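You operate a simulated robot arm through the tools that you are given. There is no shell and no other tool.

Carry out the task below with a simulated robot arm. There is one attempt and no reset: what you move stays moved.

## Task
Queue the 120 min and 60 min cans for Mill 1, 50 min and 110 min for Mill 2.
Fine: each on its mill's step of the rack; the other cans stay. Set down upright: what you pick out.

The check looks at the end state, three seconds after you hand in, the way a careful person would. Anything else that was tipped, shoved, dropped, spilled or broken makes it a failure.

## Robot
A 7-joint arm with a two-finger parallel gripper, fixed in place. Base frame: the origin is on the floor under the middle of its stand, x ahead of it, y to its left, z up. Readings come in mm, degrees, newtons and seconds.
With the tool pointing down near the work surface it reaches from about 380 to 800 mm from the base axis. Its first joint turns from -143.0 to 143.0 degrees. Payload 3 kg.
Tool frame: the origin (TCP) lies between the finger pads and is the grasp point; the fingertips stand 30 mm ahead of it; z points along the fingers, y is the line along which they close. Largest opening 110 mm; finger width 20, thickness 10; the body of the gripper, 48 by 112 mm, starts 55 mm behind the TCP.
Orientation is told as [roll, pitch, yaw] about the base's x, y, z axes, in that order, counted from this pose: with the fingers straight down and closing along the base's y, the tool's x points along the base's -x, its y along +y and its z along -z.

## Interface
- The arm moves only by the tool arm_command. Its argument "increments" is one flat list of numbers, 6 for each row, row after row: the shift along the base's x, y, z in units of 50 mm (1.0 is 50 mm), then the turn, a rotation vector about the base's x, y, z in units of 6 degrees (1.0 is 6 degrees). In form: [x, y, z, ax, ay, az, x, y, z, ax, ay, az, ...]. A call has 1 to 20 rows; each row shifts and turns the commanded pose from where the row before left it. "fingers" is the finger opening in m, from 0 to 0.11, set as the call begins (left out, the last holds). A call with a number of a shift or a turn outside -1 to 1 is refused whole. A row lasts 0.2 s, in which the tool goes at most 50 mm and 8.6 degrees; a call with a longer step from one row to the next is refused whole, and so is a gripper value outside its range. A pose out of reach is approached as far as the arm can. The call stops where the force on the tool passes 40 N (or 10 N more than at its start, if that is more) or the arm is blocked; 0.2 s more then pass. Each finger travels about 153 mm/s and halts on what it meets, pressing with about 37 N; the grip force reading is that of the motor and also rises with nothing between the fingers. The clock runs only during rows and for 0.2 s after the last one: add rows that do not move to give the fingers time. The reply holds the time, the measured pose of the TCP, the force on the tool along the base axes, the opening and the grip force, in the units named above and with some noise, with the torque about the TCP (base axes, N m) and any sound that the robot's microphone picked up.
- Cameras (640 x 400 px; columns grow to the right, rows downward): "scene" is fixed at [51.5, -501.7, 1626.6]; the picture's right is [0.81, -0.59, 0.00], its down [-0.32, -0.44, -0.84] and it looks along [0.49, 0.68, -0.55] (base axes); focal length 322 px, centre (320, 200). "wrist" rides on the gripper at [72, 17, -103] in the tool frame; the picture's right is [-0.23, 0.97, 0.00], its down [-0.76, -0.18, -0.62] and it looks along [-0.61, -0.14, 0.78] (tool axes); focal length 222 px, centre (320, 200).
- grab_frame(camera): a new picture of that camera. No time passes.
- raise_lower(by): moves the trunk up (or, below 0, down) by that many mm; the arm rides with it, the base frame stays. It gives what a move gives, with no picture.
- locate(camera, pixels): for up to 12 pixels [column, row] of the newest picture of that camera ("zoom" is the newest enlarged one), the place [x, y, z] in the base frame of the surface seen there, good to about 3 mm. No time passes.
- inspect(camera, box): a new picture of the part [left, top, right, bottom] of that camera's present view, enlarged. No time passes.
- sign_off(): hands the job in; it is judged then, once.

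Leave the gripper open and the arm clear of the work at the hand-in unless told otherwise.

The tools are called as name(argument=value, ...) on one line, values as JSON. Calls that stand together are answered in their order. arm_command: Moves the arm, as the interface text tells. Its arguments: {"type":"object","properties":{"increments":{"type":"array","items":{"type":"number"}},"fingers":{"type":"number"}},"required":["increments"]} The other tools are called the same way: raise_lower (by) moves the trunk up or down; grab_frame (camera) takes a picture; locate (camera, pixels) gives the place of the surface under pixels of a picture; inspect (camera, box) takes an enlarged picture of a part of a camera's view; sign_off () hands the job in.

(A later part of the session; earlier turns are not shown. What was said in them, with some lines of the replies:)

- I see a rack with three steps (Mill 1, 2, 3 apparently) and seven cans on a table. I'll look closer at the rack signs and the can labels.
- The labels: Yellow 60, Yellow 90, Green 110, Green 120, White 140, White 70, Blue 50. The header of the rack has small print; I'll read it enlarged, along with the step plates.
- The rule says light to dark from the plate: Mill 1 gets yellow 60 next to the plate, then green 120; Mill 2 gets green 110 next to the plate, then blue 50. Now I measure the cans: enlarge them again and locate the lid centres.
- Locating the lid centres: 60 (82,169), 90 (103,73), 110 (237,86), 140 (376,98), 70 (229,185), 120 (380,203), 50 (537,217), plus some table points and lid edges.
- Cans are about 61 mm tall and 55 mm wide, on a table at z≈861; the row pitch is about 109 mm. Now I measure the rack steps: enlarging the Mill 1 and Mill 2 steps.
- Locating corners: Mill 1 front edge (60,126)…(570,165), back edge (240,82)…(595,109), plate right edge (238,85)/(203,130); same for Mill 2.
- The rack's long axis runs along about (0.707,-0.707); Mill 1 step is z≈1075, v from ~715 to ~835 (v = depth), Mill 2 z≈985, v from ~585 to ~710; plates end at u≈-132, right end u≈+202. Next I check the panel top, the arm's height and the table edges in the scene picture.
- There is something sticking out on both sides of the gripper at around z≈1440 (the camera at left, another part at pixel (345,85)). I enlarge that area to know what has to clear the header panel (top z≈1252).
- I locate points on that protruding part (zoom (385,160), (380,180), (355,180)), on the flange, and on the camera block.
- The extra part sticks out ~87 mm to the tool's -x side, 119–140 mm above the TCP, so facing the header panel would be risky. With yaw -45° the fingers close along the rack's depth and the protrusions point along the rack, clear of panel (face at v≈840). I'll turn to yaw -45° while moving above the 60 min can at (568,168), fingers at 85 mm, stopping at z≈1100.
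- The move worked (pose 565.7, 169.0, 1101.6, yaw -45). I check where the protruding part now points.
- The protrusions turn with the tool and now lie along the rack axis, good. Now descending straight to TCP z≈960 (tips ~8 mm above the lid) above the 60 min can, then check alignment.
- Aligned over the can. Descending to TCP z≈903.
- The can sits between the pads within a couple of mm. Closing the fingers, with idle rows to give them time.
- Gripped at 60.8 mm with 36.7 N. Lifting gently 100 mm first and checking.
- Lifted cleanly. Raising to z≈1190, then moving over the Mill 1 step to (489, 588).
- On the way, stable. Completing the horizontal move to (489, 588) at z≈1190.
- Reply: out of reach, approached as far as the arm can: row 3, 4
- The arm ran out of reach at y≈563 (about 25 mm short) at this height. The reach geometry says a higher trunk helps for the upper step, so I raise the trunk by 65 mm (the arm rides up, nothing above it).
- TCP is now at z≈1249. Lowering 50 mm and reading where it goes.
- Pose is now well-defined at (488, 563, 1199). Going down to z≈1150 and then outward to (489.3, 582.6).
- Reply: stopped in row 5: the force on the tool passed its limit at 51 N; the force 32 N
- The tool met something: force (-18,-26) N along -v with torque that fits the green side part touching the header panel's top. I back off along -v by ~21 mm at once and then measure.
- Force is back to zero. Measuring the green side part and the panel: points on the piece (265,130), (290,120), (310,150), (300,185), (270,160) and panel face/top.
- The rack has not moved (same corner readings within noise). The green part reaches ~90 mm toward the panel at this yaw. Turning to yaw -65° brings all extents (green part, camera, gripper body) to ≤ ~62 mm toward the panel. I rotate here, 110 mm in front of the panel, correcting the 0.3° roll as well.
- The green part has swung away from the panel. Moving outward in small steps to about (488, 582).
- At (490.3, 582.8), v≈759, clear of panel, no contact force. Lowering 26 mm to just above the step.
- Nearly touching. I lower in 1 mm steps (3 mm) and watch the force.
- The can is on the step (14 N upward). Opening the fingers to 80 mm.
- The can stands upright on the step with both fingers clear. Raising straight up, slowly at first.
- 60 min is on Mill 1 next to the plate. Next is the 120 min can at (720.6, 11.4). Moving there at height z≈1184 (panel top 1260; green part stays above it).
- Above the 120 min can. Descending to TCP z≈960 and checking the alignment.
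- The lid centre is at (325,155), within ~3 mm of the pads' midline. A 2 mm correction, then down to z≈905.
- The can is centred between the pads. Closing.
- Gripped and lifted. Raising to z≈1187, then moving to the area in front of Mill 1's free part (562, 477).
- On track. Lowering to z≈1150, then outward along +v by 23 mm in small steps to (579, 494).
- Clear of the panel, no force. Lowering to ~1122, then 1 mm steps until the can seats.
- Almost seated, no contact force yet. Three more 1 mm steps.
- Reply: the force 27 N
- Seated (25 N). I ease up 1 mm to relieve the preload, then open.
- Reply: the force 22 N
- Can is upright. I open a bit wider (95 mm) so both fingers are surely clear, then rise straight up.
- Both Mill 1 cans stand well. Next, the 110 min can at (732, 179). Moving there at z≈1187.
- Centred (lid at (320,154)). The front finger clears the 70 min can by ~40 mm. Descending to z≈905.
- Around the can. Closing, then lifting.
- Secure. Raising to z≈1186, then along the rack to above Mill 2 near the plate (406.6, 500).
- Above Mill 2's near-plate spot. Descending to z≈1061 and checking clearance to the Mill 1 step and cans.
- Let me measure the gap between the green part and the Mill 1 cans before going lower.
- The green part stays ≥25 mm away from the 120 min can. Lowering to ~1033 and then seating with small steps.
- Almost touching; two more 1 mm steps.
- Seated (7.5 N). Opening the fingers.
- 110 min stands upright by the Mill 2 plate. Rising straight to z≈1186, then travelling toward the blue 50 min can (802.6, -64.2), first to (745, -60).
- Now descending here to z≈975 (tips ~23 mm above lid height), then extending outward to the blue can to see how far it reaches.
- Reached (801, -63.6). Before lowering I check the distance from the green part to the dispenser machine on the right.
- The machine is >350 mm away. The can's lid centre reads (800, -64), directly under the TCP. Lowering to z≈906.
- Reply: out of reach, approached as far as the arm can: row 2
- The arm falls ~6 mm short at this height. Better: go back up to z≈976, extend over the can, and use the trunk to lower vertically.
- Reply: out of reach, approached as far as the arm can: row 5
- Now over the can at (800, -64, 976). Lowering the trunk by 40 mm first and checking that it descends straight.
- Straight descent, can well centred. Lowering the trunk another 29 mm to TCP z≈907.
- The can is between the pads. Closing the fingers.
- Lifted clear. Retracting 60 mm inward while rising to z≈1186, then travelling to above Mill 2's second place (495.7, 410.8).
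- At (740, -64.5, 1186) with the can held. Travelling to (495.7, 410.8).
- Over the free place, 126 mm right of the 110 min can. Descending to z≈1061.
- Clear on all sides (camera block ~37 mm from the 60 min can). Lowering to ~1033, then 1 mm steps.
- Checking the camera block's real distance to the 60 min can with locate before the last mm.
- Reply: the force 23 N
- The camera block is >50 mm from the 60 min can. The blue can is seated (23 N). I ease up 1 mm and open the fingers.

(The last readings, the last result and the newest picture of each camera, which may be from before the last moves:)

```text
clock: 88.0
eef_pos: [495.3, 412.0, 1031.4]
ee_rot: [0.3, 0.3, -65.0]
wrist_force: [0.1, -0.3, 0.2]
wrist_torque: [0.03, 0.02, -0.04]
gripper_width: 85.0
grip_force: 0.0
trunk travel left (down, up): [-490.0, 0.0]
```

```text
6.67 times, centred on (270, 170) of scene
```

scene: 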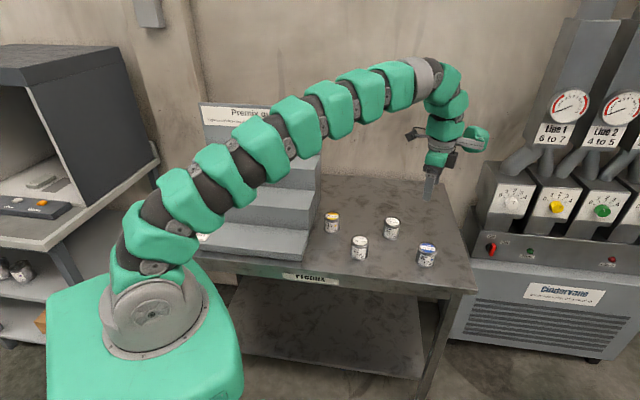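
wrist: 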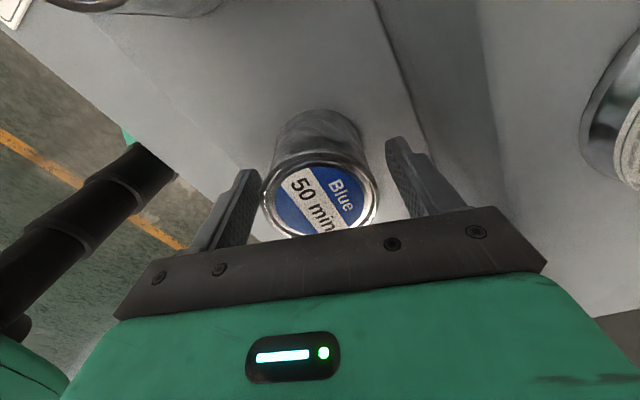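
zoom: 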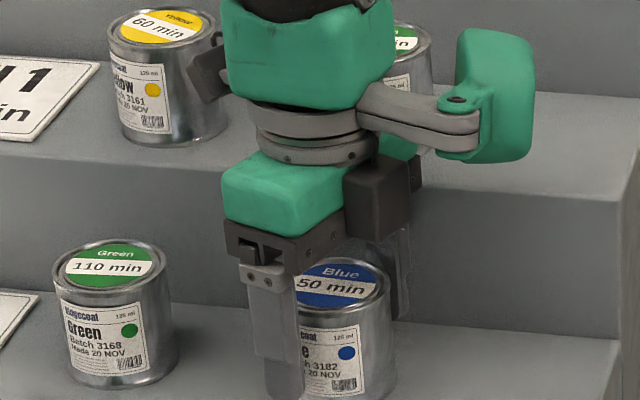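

Released and upright. Rising straight up to z≈1250, then backing away from the rack.

arm_command(increments=[0, 0, 0.1, 0, 0, 0, 0, 0, 0.3, 0, 0, 0, 0, 0, 0.5, 0, 0, 0, 0, 0, 0.6, 0, 0, 0, 0, 0, 0.6, 0, 0, 0, 0, 0, 0.6, 0, 0, 0, 0, 0, 0.6, 0, 0, 0, 0, 0, 0.6, 0, 0, 0, 0, 0, 0.5, 0, 0, 0], fingers=0.085)

arm_command(increments=[0.0, -0.5, 0.1, 0, 0, 0, 0.0, -0.6, 0.1, 0, 0, 0, 0, -0.6, 0.1, 0, 0, 0, 0, -0.6, 0.1, 0, 0, 0, 0, -0.6, 0.1, 0, 0, 0, 0, -0.6, 0.1, 0, 0, 0, 0, -0.6, 0.1, 0, 0, 0, 0, -0.6, 0.1, 0, 0, 0, 0, -0.6, 0, 0, 0, 0, 0, -0.6, 0, 0, 0, 0, 0, -0.6, 0, 0, 0, 0, 0, 0, 0, 0, 0, 0], fingers=0.11)

grab_frame(camera="scene")

```text
clock: 90.0
eef_pos: [495.4, 410.3, 1251.5]
ee_rot: [0.4, 0.3, -64.9]
wrist_force: [-0.4, 0.0, 0.6]
wrist_torque: [0.03, -0.02, -0.02]
gripper_width: 85.2
grip_force: 0.1
trunk travel left (down, up): [-490.0, 0.0]
```

```text
clock: 92.6
eef_pos: [494.6, 85.7, 1291.7]
ee_rot: [0.3, 0.3, -65.0]
wrist_force: [0.0, -0.3, 0.4]
wrist_torque: [0.01, 0.01, 0.01]
gripper_width: 110.0
grip_force: 0.1
trunk travel left (down, up): [-490.0, 0.0]
```

```text
taken
```

scene: 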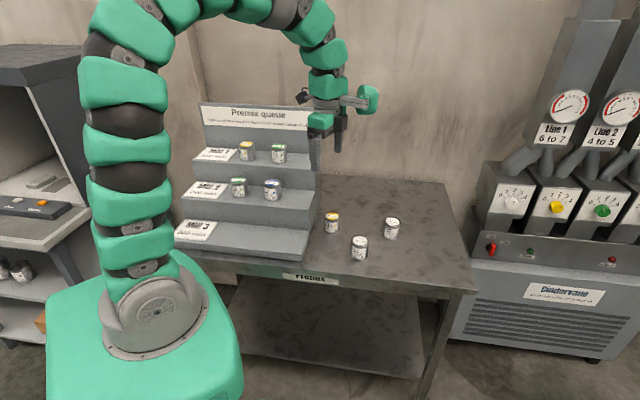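

The arm is clear and open. A final close look at the rack and at the remaining cans.

inspect(camera="scene", box=[190, 130, 310, 210])

inspect(camera="scene", box=[310, 200, 450, 288])

locate(camera="zoom", pixels=[[103, 73], [376, 98], [229, 185]])

```text
5.00 times, centred on (250, 170) of scene
```

zoom: 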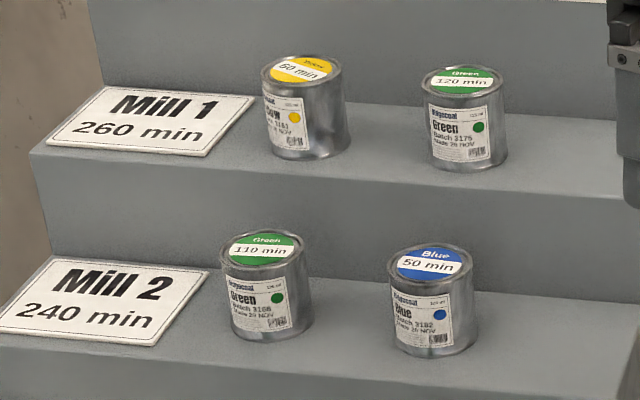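

```text
4.55 times, centred on (380, 244) of scene
```

zoom: 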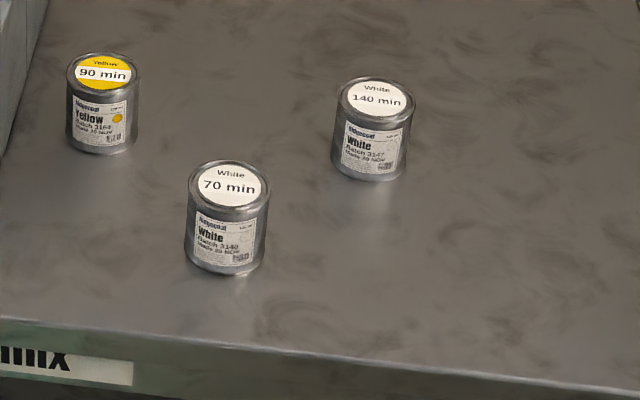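

```text
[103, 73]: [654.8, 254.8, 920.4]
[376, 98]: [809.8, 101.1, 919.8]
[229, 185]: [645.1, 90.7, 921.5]
```

Mill 1 holds yellow 60 and green 120, and Mill 2 holds green 110 and blue 50. Each step runs light to dark from its plate and all four cans are upright. The 90, 140 and 70 min cans are where they were, within the locate error. The gripper is open and clear, so I'm handing in.

sign_off()

```text
The job is handed in.
```

The four cans are on their steps, all upright, and I've handed the job in:

| Step | Next to the plate | Second |
|---|---|---|
| Mill 1 | Yellow, 60 min | Green, 120 min |
| Mill 2 | Green, 110 min | Blue, 50 min |

I ordered each step by the rack sign ("Light to dark from the plate"). With the 20 min wash for the colour change, Mill 1 comes to 200 of 260 min and Mill 2 to 180 of 240 min.

- **Contact with the rack:** while placing the first can, the green part on the side of the gripper touched the top of the rack's header panel at about 51 N. I backed off and turned the tool away. The rack corners I re-measured had not moved, within measurement error.
- **Other cans:** the 90, 140 and 70 min cans were not touched and read the same positions at the end.
- **Arm:** it is clear of the work with the gripper fully open. The trunk is still raised 65 mm from where it started.
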